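You operate a simulated robot arm through the tools that you are given. There is no shell and no other tool. Be economical: measure what you need, move in short steps, check, and stop when the job is done.

You run a simulated two-armed robot. Do the job below in one go: nothing can be reset, and whatever is moved stays where it is left.

Task
Carry the steel tray with both arms and set it on the top of the steel bench.
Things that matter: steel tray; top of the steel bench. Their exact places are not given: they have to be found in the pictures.

Only the result counts: the job must be done as asked and must still hold three seconds after the hand-in. Knocking over, shifting, dropping, spilling or breaking anything else fails it.

Robot
Two 7-joint arms with three-finger grippers on one trunk, on a base that drives. Base frame: it is fixed to the floor where the robot stands at the start and does not move with it; the origin is under the middle of the robot, x ahead of it, y to its left, z up; the surface under the hand at the start is at about z = 0.8. Lengths are in m, angles in degrees, forces in N, time in s.
The left shoulder is at the start at [0.03, 0.124, 1.008], the right one opposite. With the tool pointing down near the work surface each hand reaches from about 0.1 to 0.78 m from the robot's upright axis, wherever it stands, measured 20 degrees to its own side. Places, roughly: top of the steel bench [3.1, -1, 0.9]. Payload 2.2 kg a hand.
The TCP of each hand is the grasp point between the finger pads, 0.028 m short of the fingertips. In the tool frame z runs along the fingers and y along their closing line. Largest opening 0.102 m; the body of the gripper starts 0.071 m behind the TCP.
Orientation is that of the tool frame in the base frame, as [roll, pitch, yaw] about the fixed x, y, z axes, in that order (R = Rz(yaw) Ry(pitch) Rx(roll)). With the fingers straight down and closing along the base's y, the tool's x points along the base's -x, its y along +y and its z along -z.

Tools
- The arms move only by the tool move_arm. It takes "left_commands", "right_commands" or both (then of equal length, played together; a hand with none holds still); each is text: rows parted by semicolons, each of 7 numbers parted by spaces: the shift along the tool's x, y, z in units of 200 mm (1.0 is 200 mm), then the turn, a rotation vector about the tool's x, y, z in units of 90 degrees (1.0 is 90 degrees), then the gripper command, from -1 (shut) to 1 (fully open), values between in proportion. In form: tx ty tz wx wy wz jaw; .... A call has 1 to 12 rows; each row is the pose to reach, as a shift and turn from the pose commanded when the call began, along the tool's axes at that moment. A call with a number of a shift or a turn outside -1 to 1 is refused whole. Rows are played at 5 a second. More than 0.05 m and 8.6 degrees between two rows, or a gripper value outside its range, and nothing of the call is played. Where a pose cannot be reached the arm comes as near as it can. A force on the tool above 40 N (or 10 N above the force at the start of the call, whichever is more), or a blocked arm, ends the call early, and 0.2 s more pass. The fingers move at their own pace and stop on an object; they squeeze with about 21 N. The grip force told is the motor's: it shows also when the fingers shut on nothing. Time passes only in rows, and 0.2 s behind the last, so rows that repeat a pose let the fingers close. The reply holds the time, the measured pose of the TCP, the force on the tool along the base axes, the opening and the grip force, in the units named above and with some noise, with the torque about the TCP (base axes, N m) and any sound that the robot's microphone picked up, and new pictures: "pictures" is both (left out), scene, wrist or none (wrist: the cameras of the hands that moved).
- Cameras (640 x 400 px; columns grow to the right, rows downward): "scene" is now at [0.0535, -0.0209, 1.7257]; the picture's right is [-0.18, -0.98, 0.00], its down [-0.80, 0.14, -0.58] and it looks along [0.57, -0.10, -0.81] (base axes); focal length 253 px, centre (320, 200). "left" rides on the left gripper at [0.072, 0.038, -0.086] in its tool frame; the picture's right is [-0.46, 0.89, 0.00], its down [-0.60, -0.32, -0.73] and it looks along [-0.65, -0.34, 0.68] (tool axes); focal length 256 px, centre (320, 200). "right" rides on the right gripper at [0.069, 0.044, -0.086] in its tool frame; the picture's right is [-0.53, 0.85, 0.00], its down [-0.58, -0.36, -0.73] and it looks along [-0.62, -0.39, 0.68] (tool axes); focal length 256 px, centre (320, 200).
- raise_lower(by): slides the trunk up (or, below 0, down) by that many m; the arms and the scene camera ride with it, the base frame stays. It gives what a move gives, with no picture.
- drive_base(legs): drives the robot by 1 to 6 legs, each [ahead, left, turn to the left] in m, m and degrees, along the robot's own axes; the way and the turn of a leg run together, so that a leg with both is an arc; at most 1.5 m and 180 degrees a leg. The arms and the cameras ride along, it lands a little off, and it stops where it bumps. It gives what a move gives, and a new picture of the scene camera.
- head_to(pan, tilt): turns the head with the scene camera to pan (to the left, within 143 degrees either way) and tilt (down, from -29 to 69), counted from straight ahead of the robot. It gives what a move gives, and a new picture of the scene camera.
- point_at(camera, pixels): for up to 12 pixels [column, row] of the newest picture of that camera ("zoom" is the newest enlarged one), the place [x, y, z] in the base frame of the surface seen there, good to about 0.003 m, but the place of the scene camera against the robot may be out by one fixed shift of up to 0.025 m in any direction. No time passes.
- zoom(camera, box): a new picture of the part [left, top, right, bottom] of that camera's present view, enlarged. No time passes.
- finish_job(): hands the job in; it is judged then, once.

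Go step by step. Measure first, check grasps and placings, and put right what went wrong. The budget is 80 turns and 260 pictures, counting those below and the enlarged ones. Unless the task says otherwise, let go and move clear before handing in, and close with one line.

The tools are called after "Request:" as name(argument=value, ...) on one line, values as JSON. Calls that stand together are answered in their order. move_arm: Moves the arms, as the interface text tells. Its arguments: {"type":"object","properties":{"left_commands":{"type":"string"},"right_commands":{"type":"string"},"pictures":{"type":"string","enum":["both","scene","wrist","none"]}},"required":[]} The other tools are called the same way: raise_lower (by) slides the trunk up or down; drive_base (legs) drives the base; head_to (pan, tilt) turns the head that bears the scene camera; point_at (camera, pixels) gives the place of the surface under pixels of a picture; zoom (camera, box) takes an enlarged picture of a part of a camera's view; finish_job () hands the job in.

At the start:

```text
time: 0.0
left_tcp_pos: [0.6219, 0.123, 1.0902]
left_tool_rot: [180.0, 0.0, -179.9]
left_contact_force: [-0.1, 0.5, 0.7]
left_torque: [0.01, 0.0, 0.04]
left_finger_gap: 0.1018
left_finger_force: 0.1
right_tcp_pos: [0.395, -0.296, 1.038]
right_tool_rot: [-180.0, 0.0, 179.9]
right_contact_force: [-0.4, -0.4, -0.4]
right_torque: [0.02, 0.01, -0.02]
right_finger_gap: 0.1022
right_finger_force: 0.1
trunk travel left (down, up): [-0.25, 0.29]
robot x, y, heading: [-0.0004, 0.0013, 0.1]
head pan, tilt: [-10.2, 54.4]
```

scene: 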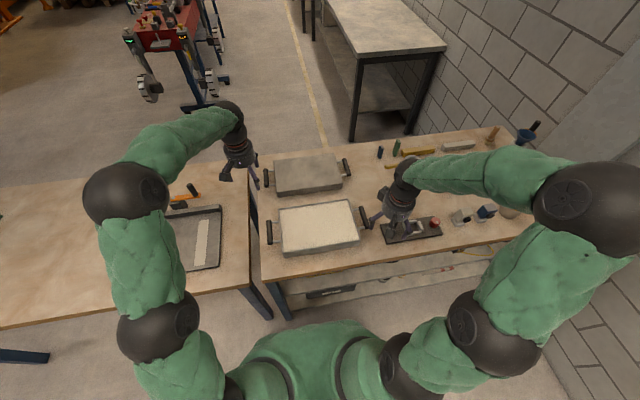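
right: 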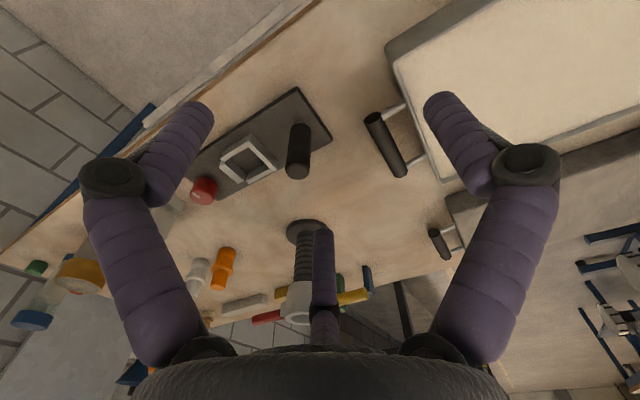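
left: 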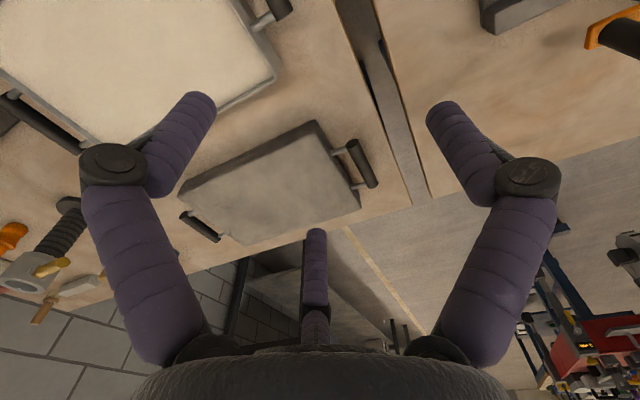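

Two tray-like things with handles stand on the work table, at about (318,227) and (307,175). I zoom in to tell which is the steel tray.

Request:
zoom(camera="scene", box=[240, 130, 460, 270])

Request:
zoom(camera="left", box=[0, 0, 400, 250])

Request:
point_at(camera="scene", pixels=[[318, 227], [270, 232], [363, 216], [307, 175], [268, 181], [347, 167], [280, 210], [352, 203], [360, 241], [283, 253], [262, 180], [265, 275]])

```text
2.86 times, centred on (350, 200) of scene
```

zoom: 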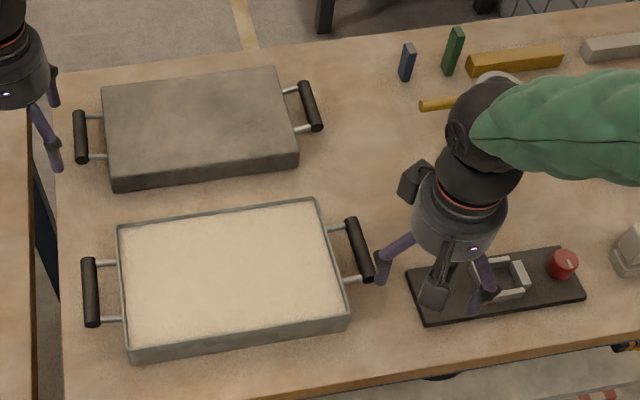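

```text
1.60 times, centred on (200, 125) of left
```

zoom: 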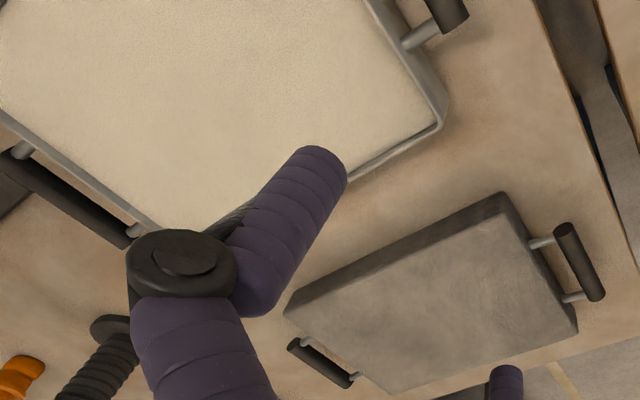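

```text
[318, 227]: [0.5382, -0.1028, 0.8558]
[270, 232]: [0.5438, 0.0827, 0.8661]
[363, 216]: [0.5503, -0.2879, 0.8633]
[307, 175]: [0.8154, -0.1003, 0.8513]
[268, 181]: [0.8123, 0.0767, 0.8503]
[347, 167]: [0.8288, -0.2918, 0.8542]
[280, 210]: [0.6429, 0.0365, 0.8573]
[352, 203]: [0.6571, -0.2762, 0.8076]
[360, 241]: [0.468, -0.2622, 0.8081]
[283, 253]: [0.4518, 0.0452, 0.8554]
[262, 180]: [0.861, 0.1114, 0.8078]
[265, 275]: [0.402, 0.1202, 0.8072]
```

The near one has a thin bright steel rim and a pale fill, and the far one looks like a solid slab. I check the object on the left table at (195,240) and the bench before deciding.

Request:
zoom(camera="scene", box=[130, 160, 290, 290])

Request:
zoom(camera="scene", box=[280, 0, 480, 150])

Request:
point_at(camera="scene", pixels=[[265, 222], [269, 242], [356, 207], [367, 226], [264, 172], [269, 188], [345, 159], [350, 175], [358, 52], [446, 45], [330, 2], [400, 5]])

Request:
head_to(pan=-18, tilt=20)

```text
3.08 times, centred on (210, 225) of scene
```

zoom: 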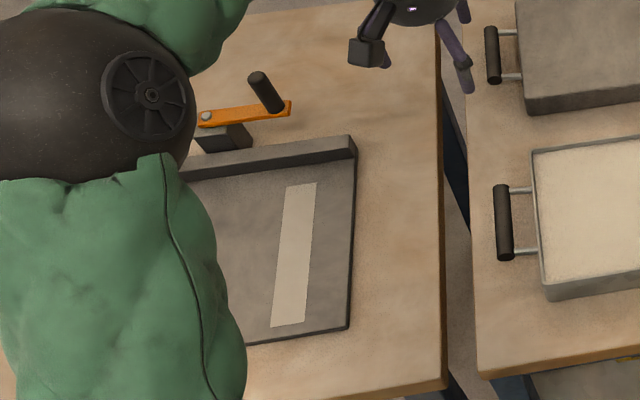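

```text
2.67 times, centred on (380, 75) of scene
```

zoom: 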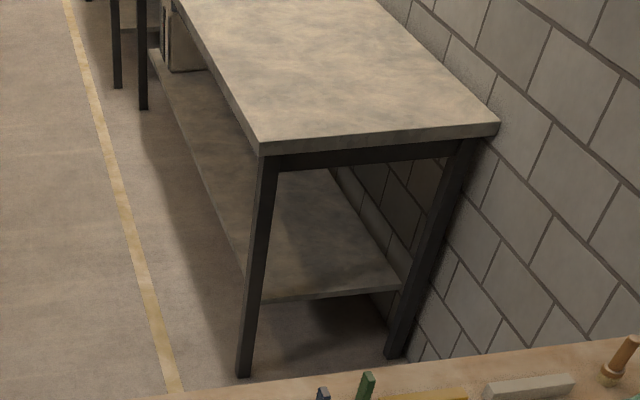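

```text
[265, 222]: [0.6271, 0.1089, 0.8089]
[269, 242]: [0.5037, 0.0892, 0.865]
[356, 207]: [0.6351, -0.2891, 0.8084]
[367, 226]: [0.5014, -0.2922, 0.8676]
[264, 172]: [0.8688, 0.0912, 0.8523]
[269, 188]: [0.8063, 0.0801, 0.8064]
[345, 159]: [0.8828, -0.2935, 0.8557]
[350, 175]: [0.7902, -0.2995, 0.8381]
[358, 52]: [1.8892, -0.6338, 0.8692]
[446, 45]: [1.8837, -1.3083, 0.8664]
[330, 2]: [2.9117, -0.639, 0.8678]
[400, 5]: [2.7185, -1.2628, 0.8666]
```

```text
time: 1.0
left_tcp_pos: [0.6222, 0.1221, 1.0904]
left_tool_rot: [-179.9, 0.0, 179.9]
left_contact_force: [0.1, 0.1, 0.0]
left_torque: [-0.02, 0.01, 0.02]
left_finger_gap: 0.1017
left_finger_force: 0.2
right_tcp_pos: [0.3942, -0.2967, 1.0365]
right_tool_rot: [180.0, 0.0, -179.9]
right_contact_force: [0.2, 0.3, -0.2]
right_torque: [0.01, 0.0, -0.01]
right_finger_gap: 0.102
right_finger_force: 0.1
trunk travel left (down, up): [-0.25, 0.29]
robot x, y, heading: [0.002, -0.0002, -0.2]
head pan, tilt: [-18.0, 20.0]
```

scene: 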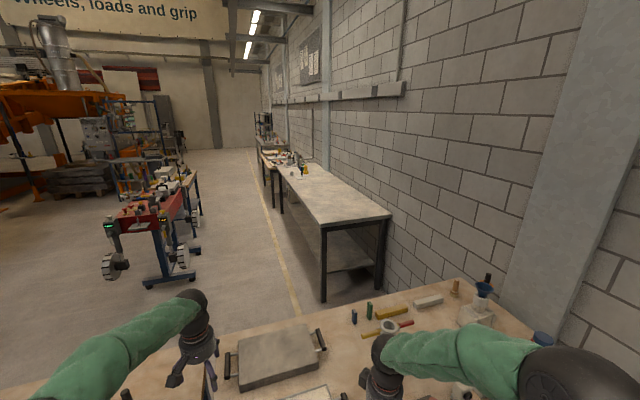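

The bench top spans about x from 1.89, y −0.63 to −1.31, z 0.867. I look closer at both trays' materials and at the bench, then around to the left for a driving route.

Request:
zoom(camera="scene", box=[240, 120, 400, 240])

Request:
head_to(pan=-8, tilt=50)

Request:
zoom(camera="scene", box=[250, 200, 360, 270])

Request:
zoom(camera="scene", box=[250, 150, 360, 220])

Request:
head_to(pan=50, tilt=35)

```text
3.33 times, centred on (320, 180) of scene
```

zoom: 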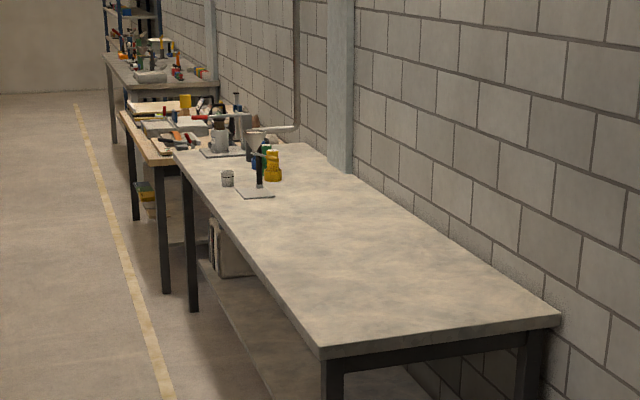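

```text
time: 1.9
left_tcp_pos: [0.6217, 0.1212, 1.0902]
left_tool_rot: [180.0, 0.1, 180.0]
left_contact_force: [1.0, -0.7, -0.9]
left_torque: [0.03, 0.02, 0.0]
left_finger_gap: 0.1019
left_finger_force: 0.1
right_tcp_pos: [0.3952, -0.2971, 1.0369]
right_tool_rot: [-179.9, 0.1, -180.0]
right_contact_force: [0.9, -0.5, 0.3]
right_torque: [-0.03, 0.04, -0.01]
right_finger_gap: 0.1022
right_finger_force: 0.0
trunk travel left (down, up): [-0.25, 0.29]
robot x, y, heading: [-0.0047, 0.0034, -0.2]
head pan, tilt: [-8.0, 50.0]
```

scene: 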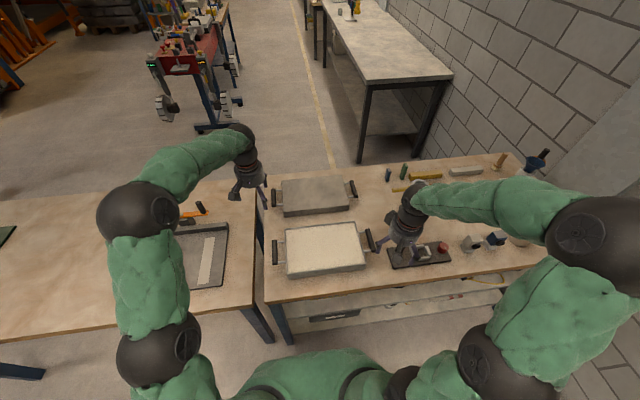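

```text
5.71 times, centred on (305, 235) of scene
```

zoom: 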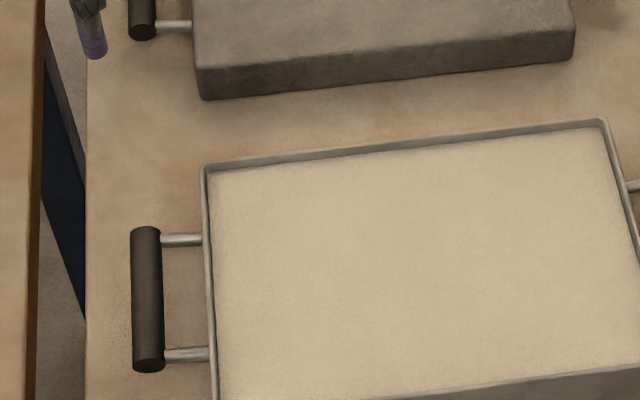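

```text
5.71 times, centred on (305, 185) of scene
```

zoom: 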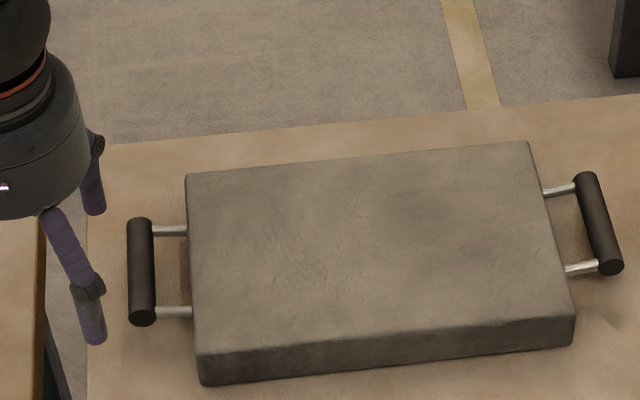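

```text
time: 3.2
left_tcp_pos: [0.622, 0.1222, 1.0897]
left_tool_rot: [-180.0, 0.0, 180.0]
left_contact_force: [0.9, -0.2, -0.7]
left_torque: [0.01, 0.01, 0.0]
left_finger_gap: 0.1019
left_finger_force: 0.1
right_tcp_pos: [0.395, -0.2965, 1.0378]
right_tool_rot: [-180.0, 0.0, 180.0]
right_contact_force: [0.1, 0.0, 0.1]
right_torque: [-0.02, -0.02, 0.02]
right_finger_gap: 0.1021
right_finger_force: 0.0
trunk travel left (down, up): [-0.25, 0.29]
robot x, y, heading: [0.0002, -0.0019, 0.1]
head pan, tilt: [50.0, 35.0]
```

scene: 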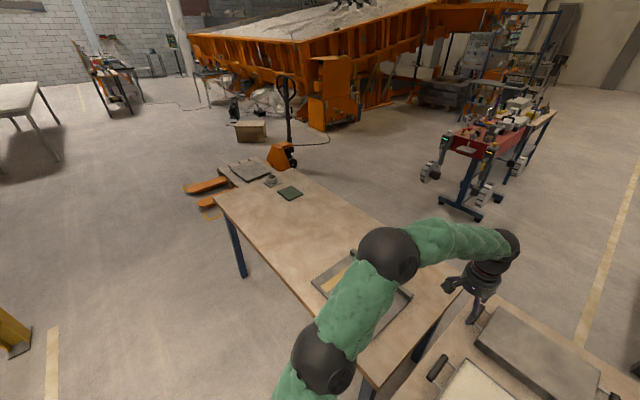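

The near one is the rimmed steel tray with a level fill, so it must be kept level; the far one is a plain slab. Now I measure the obstacles on the route around the left table.

Request:
point_at(camera="scene", pixels=[[217, 195], [270, 160], [375, 384], [458, 292], [288, 165], [205, 205], [188, 188], [432, 178], [478, 218], [430, 350], [240, 275], [130, 110]])

Request:
zoom(camera="scene", box=[170, 60, 510, 270])

Request:
head_to(pan=90, tilt=45)

Request:
head_to(pan=15, tilt=25)

```text
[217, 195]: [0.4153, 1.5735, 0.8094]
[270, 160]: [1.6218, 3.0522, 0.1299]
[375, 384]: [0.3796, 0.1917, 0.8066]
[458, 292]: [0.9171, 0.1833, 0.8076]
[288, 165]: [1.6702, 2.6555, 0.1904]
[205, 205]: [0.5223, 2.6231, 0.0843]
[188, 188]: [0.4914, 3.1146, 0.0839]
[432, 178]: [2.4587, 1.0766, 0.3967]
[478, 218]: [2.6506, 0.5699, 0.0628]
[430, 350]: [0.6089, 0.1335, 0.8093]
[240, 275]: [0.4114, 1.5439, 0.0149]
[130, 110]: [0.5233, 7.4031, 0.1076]
```

```text
1.88 times, centred on (340, 165) of scene
```

zoom: 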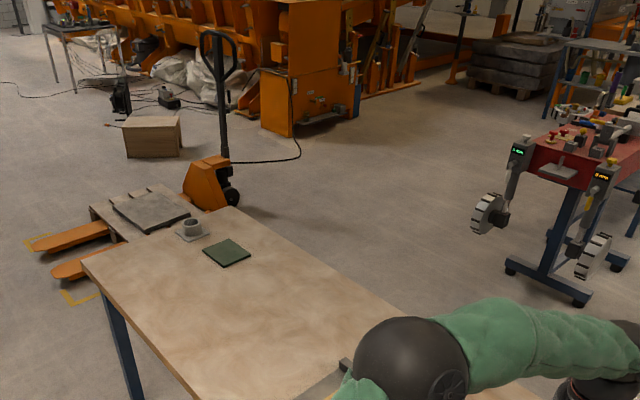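

```text
time: 4.3
left_tcp_pos: [0.6211, 0.1224, 1.0901]
left_tool_rot: [180.0, 0.0, -180.0]
left_contact_force: [0.2, 0.4, 0.7]
left_torque: [0.01, -0.03, 0.04]
left_finger_gap: 0.1019
left_finger_force: 0.0
right_tcp_pos: [0.3962, -0.2985, 1.0368]
right_tool_rot: [180.0, -0.1, -180.0]
right_contact_force: [0.4, -0.8, 0.6]
right_torque: [-0.01, 0.0, 0.04]
right_finger_gap: 0.1019
right_finger_force: 0.0
trunk travel left (down, up): [-0.25, 0.29]
robot x, y, heading: [-0.0006, -0.0005, -0.2]
head pan, tilt: [90.0, 45.0]
```

scene: 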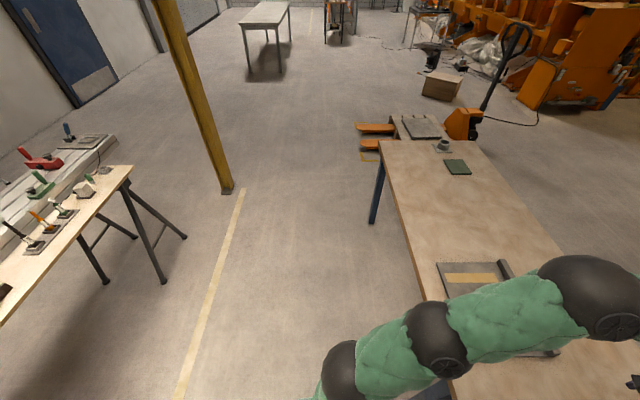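

```text
time: 5.8
left_tcp_pos: [0.6225, 0.1222, 1.0908]
left_tool_rot: [180.0, 0.0, -179.9]
left_contact_force: [0.5, 0.0, 0.9]
left_torque: [0.02, 0.0, 0.03]
left_finger_gap: 0.1019
left_finger_force: 0.1
right_tcp_pos: [0.3948, -0.2964, 1.0382]
right_tool_rot: [180.0, 0.1, 180.0]
right_contact_force: [-0.2, 0.7, -0.9]
right_torque: [-0.03, 0.0, -0.01]
right_finger_gap: 0.1018
right_finger_force: 0.0
trunk travel left (down, up): [-0.25, 0.29]
robot x, y, heading: [-0.0001, -0.0003, -0.1]
head pan, tilt: [15.0, 25.0]
```

scene: 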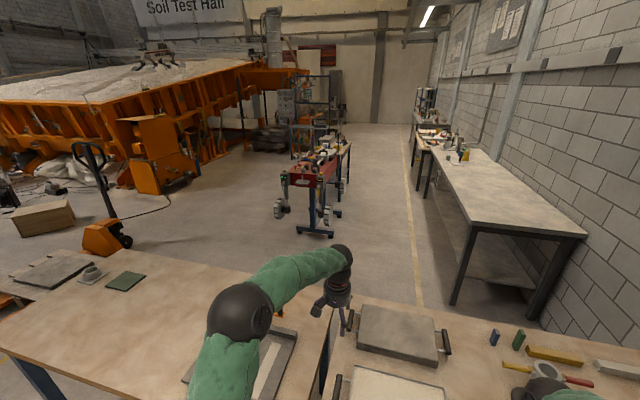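

I measure the pallet jack, table edges and the red cart to plan the corridor.

Request:
point_at(camera="scene", pixels=[[40, 287], [90, 270], [57, 258], [105, 253], [130, 245], [85, 245], [15, 300], [140, 252], [300, 230], [332, 232], [276, 215], [160, 190]])

Request:
head_to(pan=70, tilt=30)

Request:
zoom(camera="scene", box=[240, 80, 520, 255])

```text
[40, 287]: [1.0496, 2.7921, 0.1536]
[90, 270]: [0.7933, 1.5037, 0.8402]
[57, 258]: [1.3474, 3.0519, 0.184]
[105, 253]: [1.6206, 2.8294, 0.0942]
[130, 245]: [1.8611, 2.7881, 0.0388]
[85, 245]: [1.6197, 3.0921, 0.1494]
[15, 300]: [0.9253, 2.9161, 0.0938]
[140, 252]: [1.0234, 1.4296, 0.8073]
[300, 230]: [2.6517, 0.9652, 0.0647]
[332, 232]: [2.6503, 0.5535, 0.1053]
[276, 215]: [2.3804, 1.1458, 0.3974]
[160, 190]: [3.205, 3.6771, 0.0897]
```

```text
time: 7.0
left_tcp_pos: [0.6212, 0.122, 1.0904]
left_tool_rot: [179.9, 0.0, -180.0]
left_contact_force: [-1.0, 0.2, -0.3]
left_torque: [-0.02, 0.0, 0.03]
left_finger_gap: 0.1021
left_finger_force: 0.1
right_tcp_pos: [0.3956, -0.2969, 1.0373]
right_tool_rot: [-179.9, 0.0, -180.0]
right_contact_force: [0.5, 0.5, -1.1]
right_torque: [-0.01, -0.02, 0.02]
right_finger_gap: 0.1021
right_finger_force: 0.1
trunk travel left (down, up): [-0.25, 0.29]
robot x, y, heading: [0.0025, 0.0008, -0.2]
head pan, tilt: [70.0, 30.0]
```

scene: 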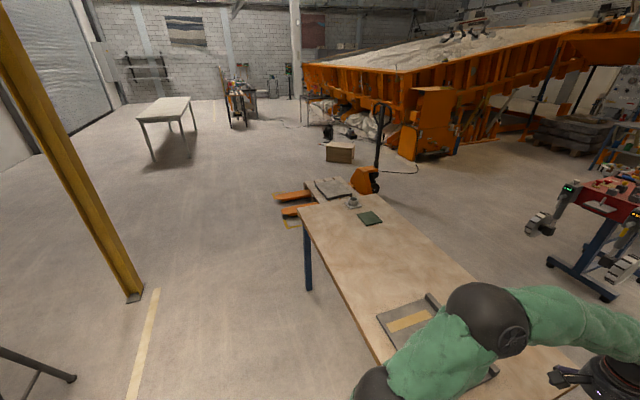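

```text
2.29 times, centred on (380, 168) of scene
```

zoom: 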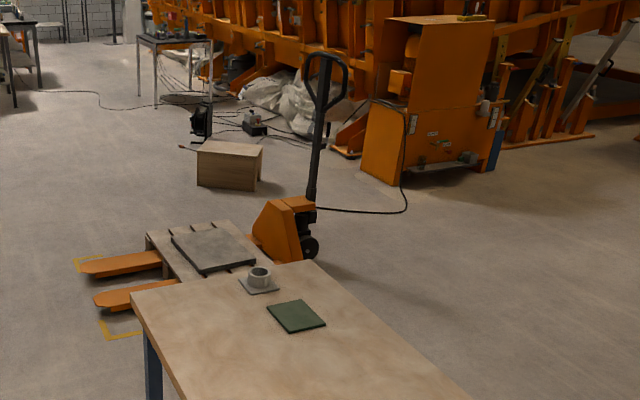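

Route noted: back off, round the left table's end (y≈1.57, the jack lies beyond y≈2.5), then down the aisle, with the cart at x>2.38. Next I measure the right handle at (385,145) in the right camera, and move the left hand back so its camera sees the left handle.

Request:
point_at(camera="right", pixels=[[374, 122], [386, 146], [399, 170], [392, 111], [418, 162], [395, 68], [410, 103], [350, 180], [440, 235]])

Request:
zoom(camera="right", box=[340, 20, 500, 190])

Request:
move_arm(left_commands="0.2 0.04 0 0 0 0 1; 0.4 0.08 0 0 0 0 1; 0.6 0.12 0 0 0 0 1; 0.8 0.16 0 0 0 0 1; 1 0.2 0 0 0 0 1; 1 0.2 0 0 0 0 1", pictures="wrist")

```text
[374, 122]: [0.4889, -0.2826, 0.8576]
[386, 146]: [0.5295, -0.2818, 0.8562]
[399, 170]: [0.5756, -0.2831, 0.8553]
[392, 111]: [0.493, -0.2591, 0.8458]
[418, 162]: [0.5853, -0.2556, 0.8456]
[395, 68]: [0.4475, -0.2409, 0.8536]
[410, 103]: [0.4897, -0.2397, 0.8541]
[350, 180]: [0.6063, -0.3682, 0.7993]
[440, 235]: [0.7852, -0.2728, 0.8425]
```

```text
2.35 times, centred on (420, 105) of right
```

zoom: 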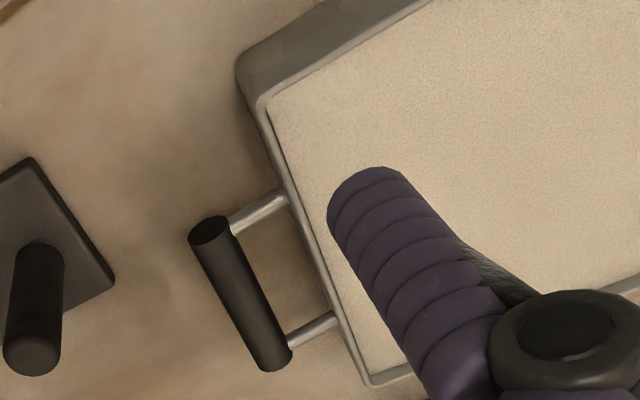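

```text
time: 8.4
left_tcp_pos: [0.4218, 0.1637, 1.0896]
left_tool_rot: [180.0, -0.1, -179.9]
left_contact_force: [-0.5, -0.1, 0.7]
left_torque: [0.05, 0.03, -0.01]
left_finger_gap: 0.1021
left_finger_force: 0.1
right_tcp_pos: [0.3964, -0.2962, 1.0375]
right_tool_rot: [179.9, -0.1, -180.0]
right_contact_force: [-0.3, 0.1, 0.5]
right_torque: [0.01, 0.01, -0.01]
right_finger_gap: 0.1019
right_finger_force: 0.0
trunk travel left (down, up): [-0.25, 0.29]
robot x, y, heading: [-0.0025, 0.0026, 0.3]
head pan, tilt: [70.0, 30.0]
```

left: 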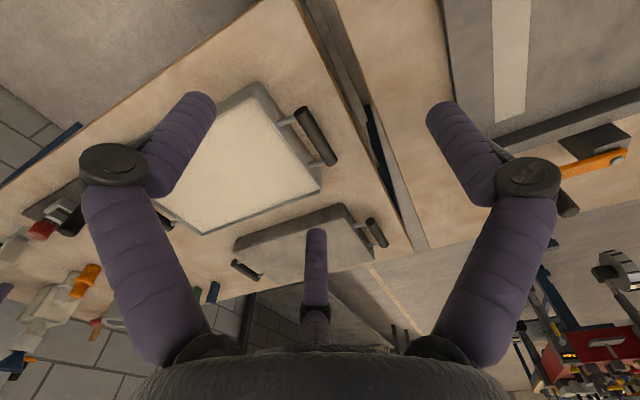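

The right handle runs from x≈0.487 to 0.58 at y≈−0.282, top z≈0.857; the tray wall is at y≈−0.240. Now the left handle at (315,135) in the left view.

Request:
zoom(camera="left", box=[220, 70, 380, 190])

Request:
point_at(camera="left", pixels=[[302, 111], [316, 135], [330, 160], [287, 121], [315, 161], [268, 105], [319, 187], [350, 150], [325, 129], [308, 139]])

Request:
zoom(camera="right", box=[360, 90, 440, 190])

Request:
point_at(camera="right", pixels=[[368, 117], [382, 113], [393, 176], [408, 171], [379, 148], [393, 142], [386, 145], [405, 94], [427, 150], [434, 165]])

```text
3.33 times, centred on (300, 130) of left
```

zoom: 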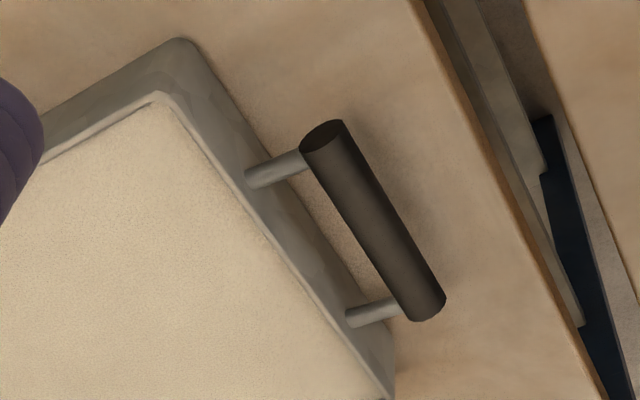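

```text
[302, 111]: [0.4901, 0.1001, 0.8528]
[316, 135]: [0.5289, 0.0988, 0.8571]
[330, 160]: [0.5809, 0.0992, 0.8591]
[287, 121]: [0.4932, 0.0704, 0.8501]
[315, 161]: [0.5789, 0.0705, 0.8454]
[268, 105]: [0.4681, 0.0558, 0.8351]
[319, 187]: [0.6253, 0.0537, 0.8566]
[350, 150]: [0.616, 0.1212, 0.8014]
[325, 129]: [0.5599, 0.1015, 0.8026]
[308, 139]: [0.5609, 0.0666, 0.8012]
```

```text
4.00 times, centred on (400, 140) of right
```

zoom: 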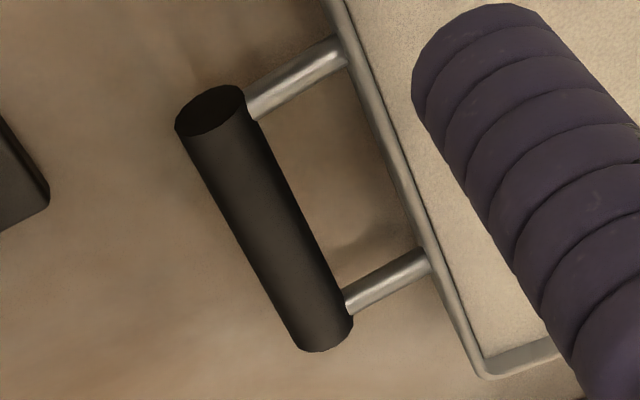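

```text
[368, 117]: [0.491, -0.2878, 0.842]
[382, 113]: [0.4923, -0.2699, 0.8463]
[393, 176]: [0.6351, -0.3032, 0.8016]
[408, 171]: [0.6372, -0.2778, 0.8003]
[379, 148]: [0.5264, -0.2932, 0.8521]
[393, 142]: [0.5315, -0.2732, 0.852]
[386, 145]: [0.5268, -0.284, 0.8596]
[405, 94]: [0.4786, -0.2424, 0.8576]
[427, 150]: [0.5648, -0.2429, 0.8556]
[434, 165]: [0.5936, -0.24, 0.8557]
```

Left handle: centre about (0.535, 0.0985, 0.847); right handle: (0.535, −0.2835, 0.847), with about 0.03 m between handle and wall. I bring both hands to hover above at z 0.93 with a jaw opening of about 0.045.

Request:
move_arm(left_commands="-0.113 -0.065 0.16 0 0 0 -0.118; -0.226 -0.13 0.32 0 0 0 -0.118; -0.34 -0.195 0.48 0 0 0 -0.118; -0.453 -0.26 0.64 0 0 0 -0.118; -0.566 -0.326 0.798 0 0 0 -0.118; -0.566 -0.326 0.798 0 0 0 -0.118; -0.566 -0.326 0.798 0 0 0 -0.118", right_commands="-0.139 0.013 0.107 0 0 0 -0.118; -0.277 0.026 0.215 0 0 0 -0.118; -0.416 0.039 0.322 0 0 0 -0.118; -0.554 0.052 0.43 0 0 0 -0.118; -0.693 0.064 0.5375 0 0 0 -0.118; -0.693 0.064 0.5375 0 0 0 -0.118; -0.693 0.064 0.5375 0 0 0 -0.118", pictures="wrist")

Request:
head_to(pan=-8, tilt=55)

```text
time: 10.0
left_tcp_pos: [0.535, 0.0992, 0.9318]
left_tool_rot: [180.0, -0.2, 179.9]
left_contact_force: [0.1, -0.1, 0.5]
left_torque: [-0.02, -0.01, 0.01]
left_finger_gap: 0.0453
left_finger_force: 0.0
right_tcp_pos: [0.5344, -0.2837, 0.932]
right_tool_rot: [179.9, -0.1, 179.9]
right_contact_force: [-0.4, 0.1, -0.8]
right_torque: [0.02, 0.02, 0.01]
right_finger_gap: 0.0451
right_finger_force: 0.0
trunk travel left (down, up): [-0.25, 0.29]
robot x, y, heading: [0.0012, -0.0028, -0.2]
head pan, tilt: [70.0, 30.0]
```

right: 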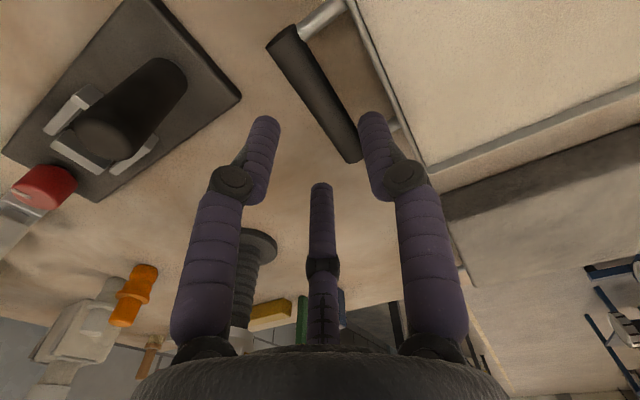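
left: 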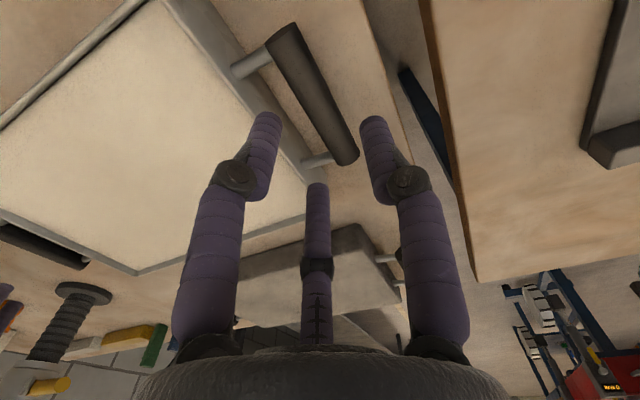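

```text
time: 11.5
left_tcp_pos: [0.5352, 0.0991, 0.9308]
left_tool_rot: [180.0, 0.0, -180.0]
left_contact_force: [-0.4, -0.3, 0.0]
left_torque: [0.0, -0.02, 0.01]
left_finger_gap: 0.045
left_finger_force: 0.1
right_tcp_pos: [0.533, -0.2836, 0.9315]
right_tool_rot: [-180.0, 0.0, 180.0]
right_contact_force: [0.6, 0.2, -0.5]
right_torque: [0.0, -0.01, 0.01]
right_finger_gap: 0.0452
right_finger_force: 0.0
trunk travel left (down, up): [-0.25, 0.29]
robot x, y, heading: [0.0008, -0.001, -0.1]
head pan, tilt: [-8.0, 55.0]
```

scene: 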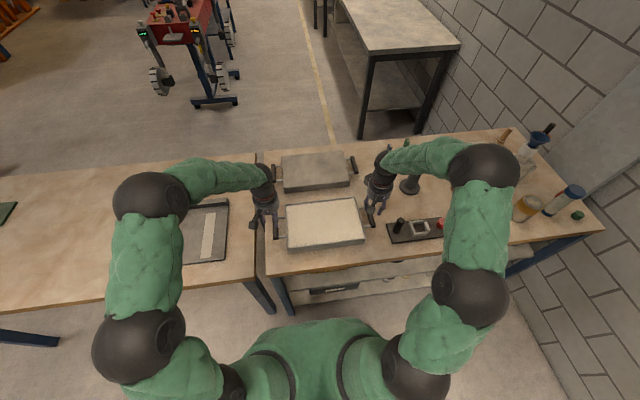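

Both hover well aligned. A third, central member shows at (320,190) in the wrist views, so I measure where it sits against the handle before going down.

Request:
point_at(camera="right", pixels=[[321, 186], [321, 200], [322, 262], [265, 122], [372, 118], [340, 150], [310, 80], [322, 320]])

Request:
point_at(camera="left", pixels=[[317, 187], [317, 200], [316, 262], [265, 120], [372, 122], [340, 145], [310, 85], [316, 320]])

Request:
zoom(camera="scene", box=[230, 140, 430, 260])

```text
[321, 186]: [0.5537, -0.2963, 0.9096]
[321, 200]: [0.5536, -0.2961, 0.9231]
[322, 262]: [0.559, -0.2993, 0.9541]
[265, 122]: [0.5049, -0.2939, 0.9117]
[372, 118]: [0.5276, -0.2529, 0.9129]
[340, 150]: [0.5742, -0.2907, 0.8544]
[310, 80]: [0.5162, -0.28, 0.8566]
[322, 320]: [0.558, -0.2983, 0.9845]
```

```text
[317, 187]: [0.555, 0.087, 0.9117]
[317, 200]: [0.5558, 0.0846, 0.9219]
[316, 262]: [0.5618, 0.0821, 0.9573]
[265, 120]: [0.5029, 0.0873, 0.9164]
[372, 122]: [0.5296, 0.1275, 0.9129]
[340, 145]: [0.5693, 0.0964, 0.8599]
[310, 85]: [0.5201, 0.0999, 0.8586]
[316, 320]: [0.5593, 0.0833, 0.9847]
```

```text
3.20 times, centred on (330, 200) of scene
```

zoom: 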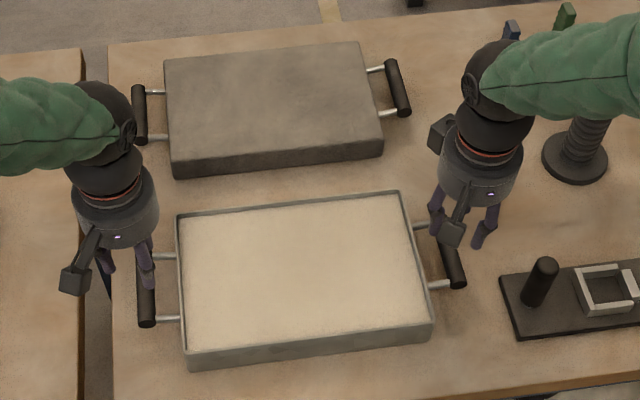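

The wrist points show three pads around the TCP (two on −y, one on +y), so the handle needs a slightly wider opening to pass. I open to 0.058, drop to z 0.90 and look again.

Request:
move_arm(left_commands="0 0 0.08 0 0 0 0.137; 0 0 0.155 0 0 0 0.137; 0 0 0.155 0 0 0 0.137", right_commands="0 0 0.08 0 0 0 0.137; 0 0 0.155 0 0 0 0.137; 0 0 0.155 0 0 0 0.137", pictures="wrist")

Request:
zoom(camera="left", box=[220, 60, 420, 260])

Request:
zoom(camera="right", box=[220, 60, 420, 260])

```text
time: 12.3
left_tcp_pos: [0.5361, 0.0976, 0.9011]
left_tool_rot: [180.0, 0.0, -180.0]
left_contact_force: [0.1, 0.4, -1.0]
left_torque: [0.01, -0.01, 0.01]
left_finger_gap: 0.058
left_finger_force: 0.0
right_tcp_pos: [0.5341, -0.2842, 0.8991]
right_tool_rot: [179.9, 0.1, -179.9]
right_contact_force: [-1.5, -0.4, -0.1]
right_torque: [0.01, 0.01, 0.0]
right_finger_gap: 0.0577
right_finger_force: 0.1
trunk travel left (down, up): [-0.25, 0.29]
robot x, y, heading: [-0.0002, 0.0002, -0.4]
head pan, tilt: [-8.0, 55.0]
```

right: 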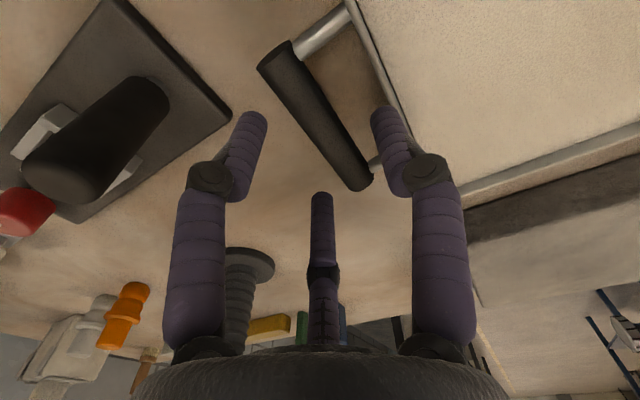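
left: 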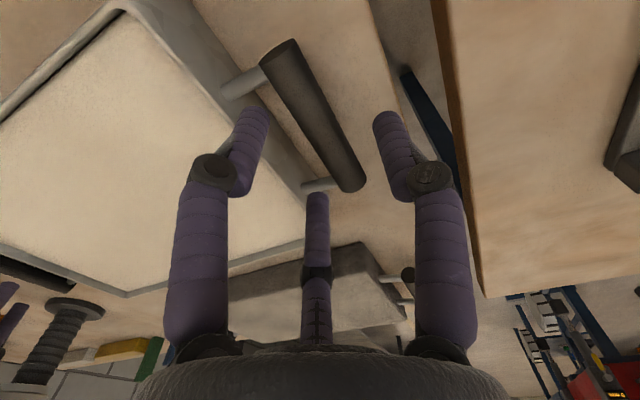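

```text
2.00 times, centred on (320, 160) of left
```

zoom: 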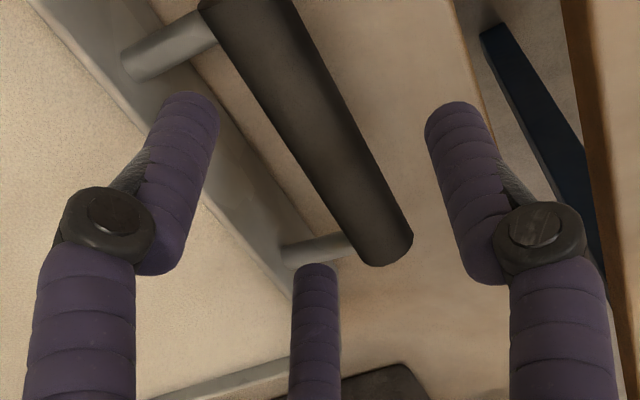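

```text
2.00 times, centred on (320, 160) of right
```

zoom: 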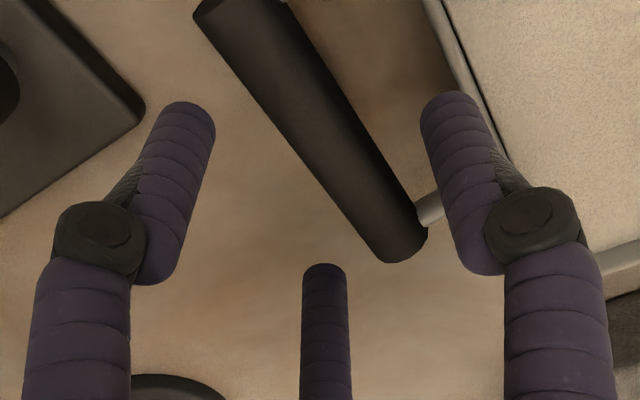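

I check pad positions against handle and posts at this opening.

Request:
point_at(camera="left", pixels=[[318, 195], [318, 205], [256, 112], [250, 130], [384, 116], [390, 135], [330, 182], [309, 184], [262, 77], [236, 88], [340, 150], [310, 100]])

Request:
point_at(camera="right", pixels=[[322, 195], [322, 205], [256, 116], [248, 135], [382, 110], [388, 130], [350, 175], [378, 160], [318, 35], [320, 110], [372, 187], [412, 120]])

```text
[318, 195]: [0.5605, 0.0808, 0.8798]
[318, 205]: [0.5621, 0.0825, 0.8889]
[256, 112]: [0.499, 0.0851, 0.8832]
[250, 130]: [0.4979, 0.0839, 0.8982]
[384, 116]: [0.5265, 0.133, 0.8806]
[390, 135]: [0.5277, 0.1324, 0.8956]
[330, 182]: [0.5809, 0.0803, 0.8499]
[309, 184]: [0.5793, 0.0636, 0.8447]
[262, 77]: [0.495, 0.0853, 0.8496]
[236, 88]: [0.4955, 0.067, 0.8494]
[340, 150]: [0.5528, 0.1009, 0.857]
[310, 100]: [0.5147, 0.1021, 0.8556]
```

```text
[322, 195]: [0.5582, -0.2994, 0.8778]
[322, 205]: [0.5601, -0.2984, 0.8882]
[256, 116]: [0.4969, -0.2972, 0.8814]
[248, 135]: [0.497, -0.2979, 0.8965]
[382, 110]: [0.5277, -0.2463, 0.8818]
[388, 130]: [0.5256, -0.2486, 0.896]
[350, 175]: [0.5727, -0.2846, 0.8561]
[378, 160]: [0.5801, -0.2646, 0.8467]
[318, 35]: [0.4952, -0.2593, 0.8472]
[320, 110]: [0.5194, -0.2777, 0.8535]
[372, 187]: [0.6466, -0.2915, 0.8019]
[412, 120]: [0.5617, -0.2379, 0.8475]
```

If all three pads are real, shifting each TCP about 4 mm toward −y with a 0.052 opening clears handle, posts and wall; it also works for a plain two-finger gripper. I shift, then go down to z 0.848.

Request:
move_arm(left_commands="-0.015 -0.0175 0 0 0 0 0.02; -0.015 -0.0175 0.06 0 0 0 0.02; -0.015 -0.0175 0.11 0 0 0 0.02; -0.015 -0.0175 0.16 0 0 0 0.02; -0.015 -0.0175 0.21 0 0 0 0.02; -0.015 -0.0175 0.255 0 0 0 0.02", right_commands="-0.015 -0.02 0 0 0 0 0.02; -0.015 -0.02 0.06 0 0 0 0.02; -0.015 -0.02 0.11 0 0 0 0.02; -0.015 -0.02 0.16 0 0 0 0.02; -0.015 -0.02 0.21 0 0 0 0.02; -0.015 -0.02 0.255 0 0 0 0.02", pictures="wrist")

```text
time: 13.7
left_tcp_pos: [0.538, 0.0939, 0.8481]
left_tool_rot: [-180.0, 0.0, 180.0]
left_contact_force: [0.6, 0.5, 0.8]
left_torque: [0.0, 0.03, -0.01]
left_finger_gap: 0.052
left_finger_force: 0.2
right_tcp_pos: [0.5367, -0.2882, 0.8473]
right_tool_rot: [-179.9, -0.1, 180.0]
right_contact_force: [0.4, 0.2, 0.5]
right_torque: [0.05, 0.05, 0.03]
right_finger_gap: 0.0519
right_finger_force: 0.2
trunk travel left (down, up): [-0.25, 0.29]
robot x, y, heading: [0.0015, 0.0007, 0.4]
head pan, tilt: [-8.0, 55.0]
```

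right: 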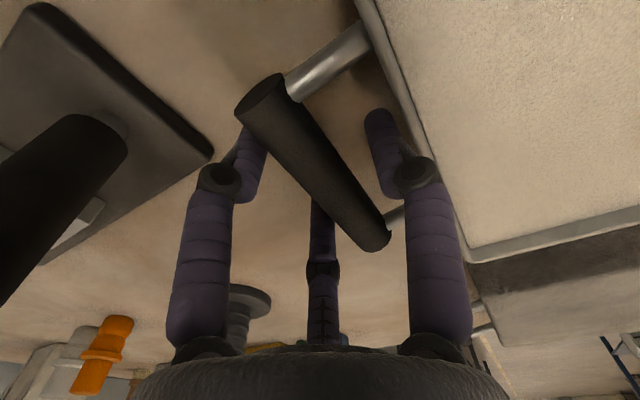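
left: 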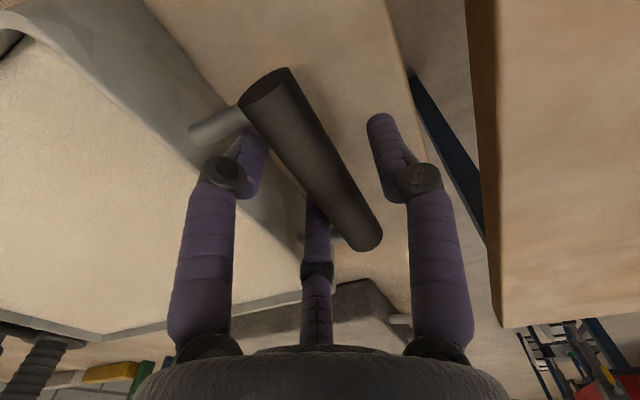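

Both hands straddle their handles without contact. I centre by 4 mm and close.

Request:
move_arm(left_commands="0 0.02 0 0 0 0 -0.3; 0 0.022 0 0 0 0 -0.6; 0 0.022 0 0 0 0 -1; 0 0.022 0 0 0 0 -1; 0 0.022 0 0 0 0 -1", right_commands="0 0.02 0 0 0 0 -0.3; 0 0.02 0 0 0 0 -0.6; 0 0.02 0 0 0 0 -1; 0 0.02 0 0 0 0 -1; 0 0.02 0 0 0 0 -1", pictures="wrist")

```text
time: 14.9
left_tcp_pos: [0.5383, 0.0965, 0.8496]
left_tool_rot: [180.0, 0.0, 180.0]
left_contact_force: [2.4, -19.7, -0.3]
left_torque: [-0.06, -0.17, -0.04]
left_finger_gap: 0.0324
left_finger_force: 21.0
right_tcp_pos: [0.5363, -0.2843, 0.8472]
right_tool_rot: [-180.0, 0.0, 180.0]
right_contact_force: [1.3, 8.4, 8.0]
right_torque: [0.03, 0.01, -0.08]
right_finger_gap: 0.0322
right_finger_force: 21.1
trunk travel left (down, up): [-0.25, 0.29]
robot x, y, heading: [0.0032, 0.0039, -0.1]
head pan, tilt: [-8.0, 55.0]
```

right: 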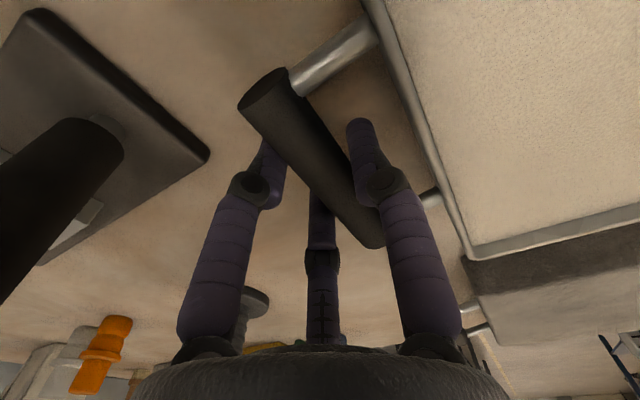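
left: 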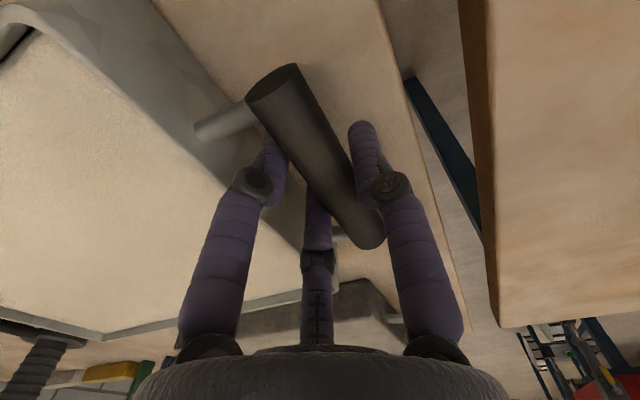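

Both grips hold at about 0.032 with 21 N, but the left hand is pulled −20 N along y. I ease it 2 mm inward and lift 2 cm as a test.

Request:
move_arm(left_commands="0 -0.008 0 0 0 0 -1; 0 -0.011 0 0 0 0 -1; 0 -0.011 -0.03 0 0 0 -1; 0 -0.011 -0.06 0 0 0 -1; 0 -0.011 -0.1 0 0 0 -1; 0 -0.011 -0.1 0 0 0 -1", right_commands="0 0 0 0 0 0 -1; 0 0 0 0 0 0 -1; 0 0 -0.03 0 0 0 -1; 0 0 -0.06 0 0 0 -1; 0 0 -0.1 0 0 0 -1; 0 0 -0.1 0 0 0 -1")

```text
time: 16.3
left_tcp_pos: [0.5382, 0.0972, 0.8706]
left_tool_rot: [-180.0, 0.3, 179.9]
left_contact_force: [-1.4, 3.2, 8.0]
left_torque: [0.24, 0.28, -0.46]
left_finger_gap: 0.0334
left_finger_force: 21.6
right_tcp_pos: [0.5367, -0.2833, 0.869]
right_tool_rot: [-180.0, 0.1, 179.9]
right_contact_force: [-0.4, 1.8, 5.1]
right_torque: [0.03, 0.46, -0.4]
right_finger_gap: 0.0335
right_finger_force: 21.3
trunk travel left (down, up): [-0.25, 0.29]
robot x, y, heading: [-0.0028, -0.0014, -0.1]
head pan, tilt: [-8.0, 55.0]
```

scene: 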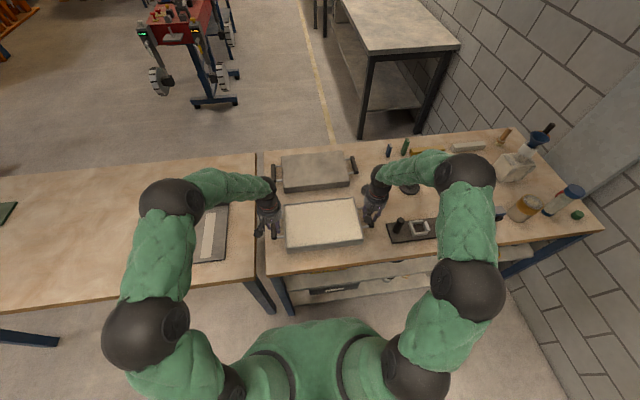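
right: 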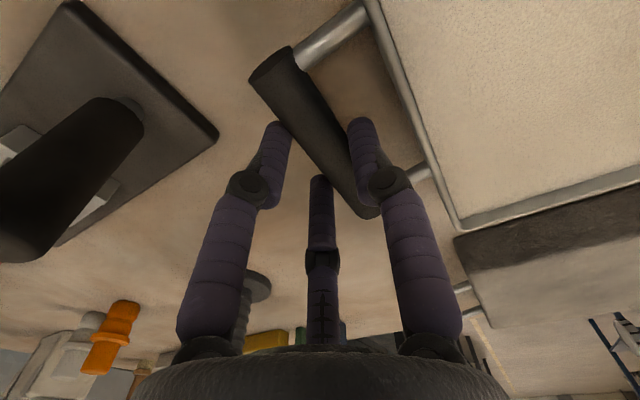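
left: 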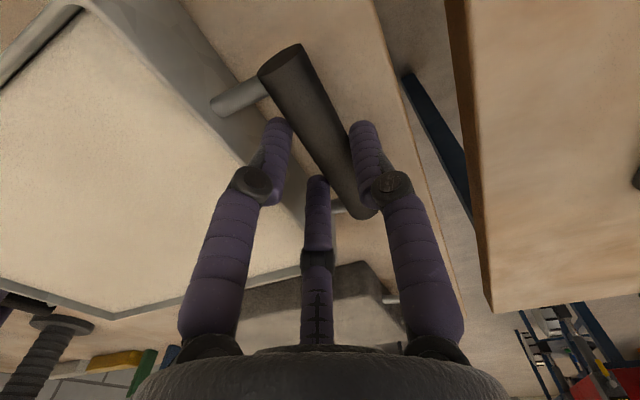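

The handles look lower in the fingers than before, so I check whether the tray rose.

Request:
point_at(camera="right", pixels=[[300, 110], [330, 150], [420, 20], [440, 180], [340, 40]])

Request:
point_at(camera="left", pixels=[[300, 90], [330, 140], [100, 150], [240, 100], [420, 180]])

```text
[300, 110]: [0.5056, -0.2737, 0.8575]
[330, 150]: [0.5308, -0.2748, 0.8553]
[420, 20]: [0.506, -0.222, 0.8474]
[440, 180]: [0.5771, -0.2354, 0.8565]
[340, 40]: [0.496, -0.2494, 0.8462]
```

```text
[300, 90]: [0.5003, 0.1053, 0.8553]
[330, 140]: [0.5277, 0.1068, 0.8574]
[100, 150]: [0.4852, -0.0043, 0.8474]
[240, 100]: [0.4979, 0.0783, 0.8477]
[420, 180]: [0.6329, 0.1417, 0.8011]
```

The tray did not rise: the fingers slid up the handles, so a vertical friction grip won't do. I'd rather tilt the hands so a finger supports each handle from below; first I measure obstacles beside the handles (fixture peg on the right, plate on the left table).

Request:
zoom(camera="scene", box=[340, 170, 500, 270])

Request:
point_at(camera="scene", pixels=[[398, 221], [398, 231], [388, 233], [393, 243], [440, 219], [420, 225], [228, 200], [226, 262], [205, 262], [257, 250], [267, 265], [443, 222]])

Request:
point_at(camera="right", pixels=[[20, 200], [100, 110], [140, 60], [215, 133], [70, 8], [60, 150], [50, 235]])

```text
4.00 times, centred on (420, 220) of scene
```

zoom: 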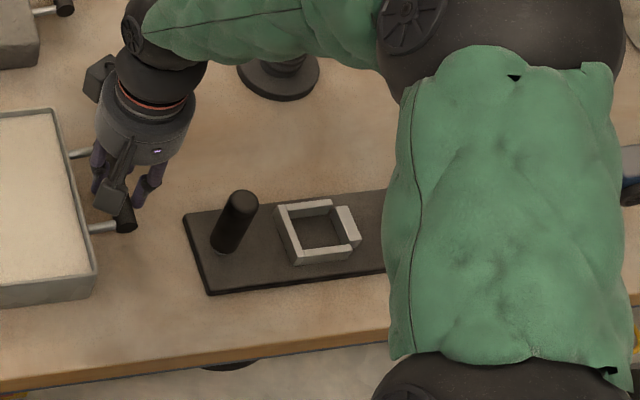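

```text
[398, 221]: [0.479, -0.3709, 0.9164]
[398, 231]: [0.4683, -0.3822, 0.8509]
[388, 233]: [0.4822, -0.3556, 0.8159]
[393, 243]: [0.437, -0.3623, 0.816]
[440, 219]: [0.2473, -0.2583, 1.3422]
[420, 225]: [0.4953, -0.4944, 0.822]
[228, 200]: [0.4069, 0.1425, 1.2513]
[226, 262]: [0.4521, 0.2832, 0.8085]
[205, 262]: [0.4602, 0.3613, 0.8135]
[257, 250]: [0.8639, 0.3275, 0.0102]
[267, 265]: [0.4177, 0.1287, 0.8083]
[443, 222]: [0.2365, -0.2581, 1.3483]
```

```text
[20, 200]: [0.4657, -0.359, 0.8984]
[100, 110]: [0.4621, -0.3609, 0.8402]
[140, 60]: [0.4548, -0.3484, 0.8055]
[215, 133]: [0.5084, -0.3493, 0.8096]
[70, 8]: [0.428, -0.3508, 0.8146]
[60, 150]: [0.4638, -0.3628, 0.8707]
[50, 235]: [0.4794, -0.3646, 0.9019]
```

The peg tops out at z≈0.90 at (0.472,−0.372); a hand gripping at x≈0.54 with a 60° tilt clears it. I open, rise to z≈0.97 and re-measure the handles.

Request:
move_arm(left_commands="0 0 0 0 0 0 0.02; 0 -0.01 0 0 0 0 0.02; 0 -0.01 -0.2 0 0 0 0.02; 0 -0.01 -0.4 0 0 0 0.02; 0 -0.01 -0.5 0 0 0 0.02", right_commands="0 0 0 0 0 0 0.02; 0 -0.01 0 0 0 0 0.02; 0 -0.01 -0.2 0 0 0 0.02; 0 -0.01 -0.4 0 0 0 0.02; 0 -0.01 -0.5 0 0 0 0.02", pictures="wrist")

```text
time: 17.5
left_tcp_pos: [0.5365, 0.0935, 0.9701]
left_tool_rot: [-180.0, 0.0, -180.0]
left_contact_force: [0.0, -0.5, 0.1]
left_torque: [-0.01, -0.02, 0.01]
left_finger_gap: 0.052
left_finger_force: 0.1
right_tcp_pos: [0.5359, -0.2883, 0.969]
right_tool_rot: [180.0, -0.1, -179.9]
right_contact_force: [0.4, -0.1, -0.4]
right_torque: [0.03, 0.0, -0.01]
right_finger_gap: 0.0522
right_finger_force: 0.1
trunk travel left (down, up): [-0.25, 0.29]
robot x, y, heading: [0.0013, 0.0014, 0.1]
head pan, tilt: [-8.0, 55.0]
```

right: 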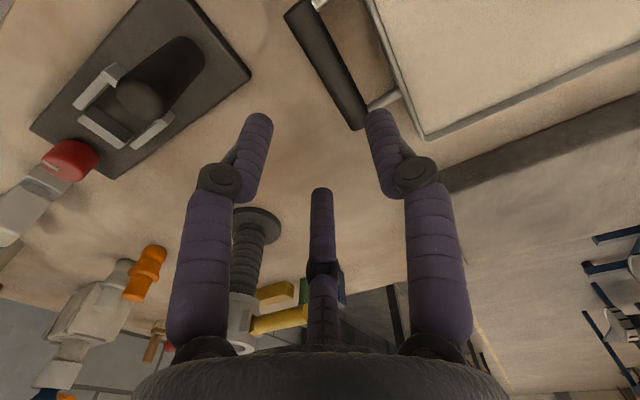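
left: 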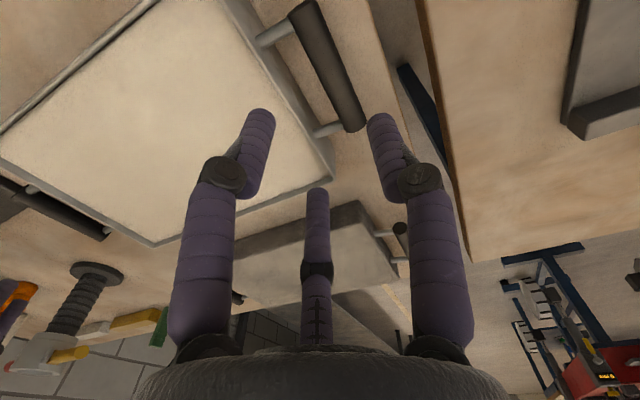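

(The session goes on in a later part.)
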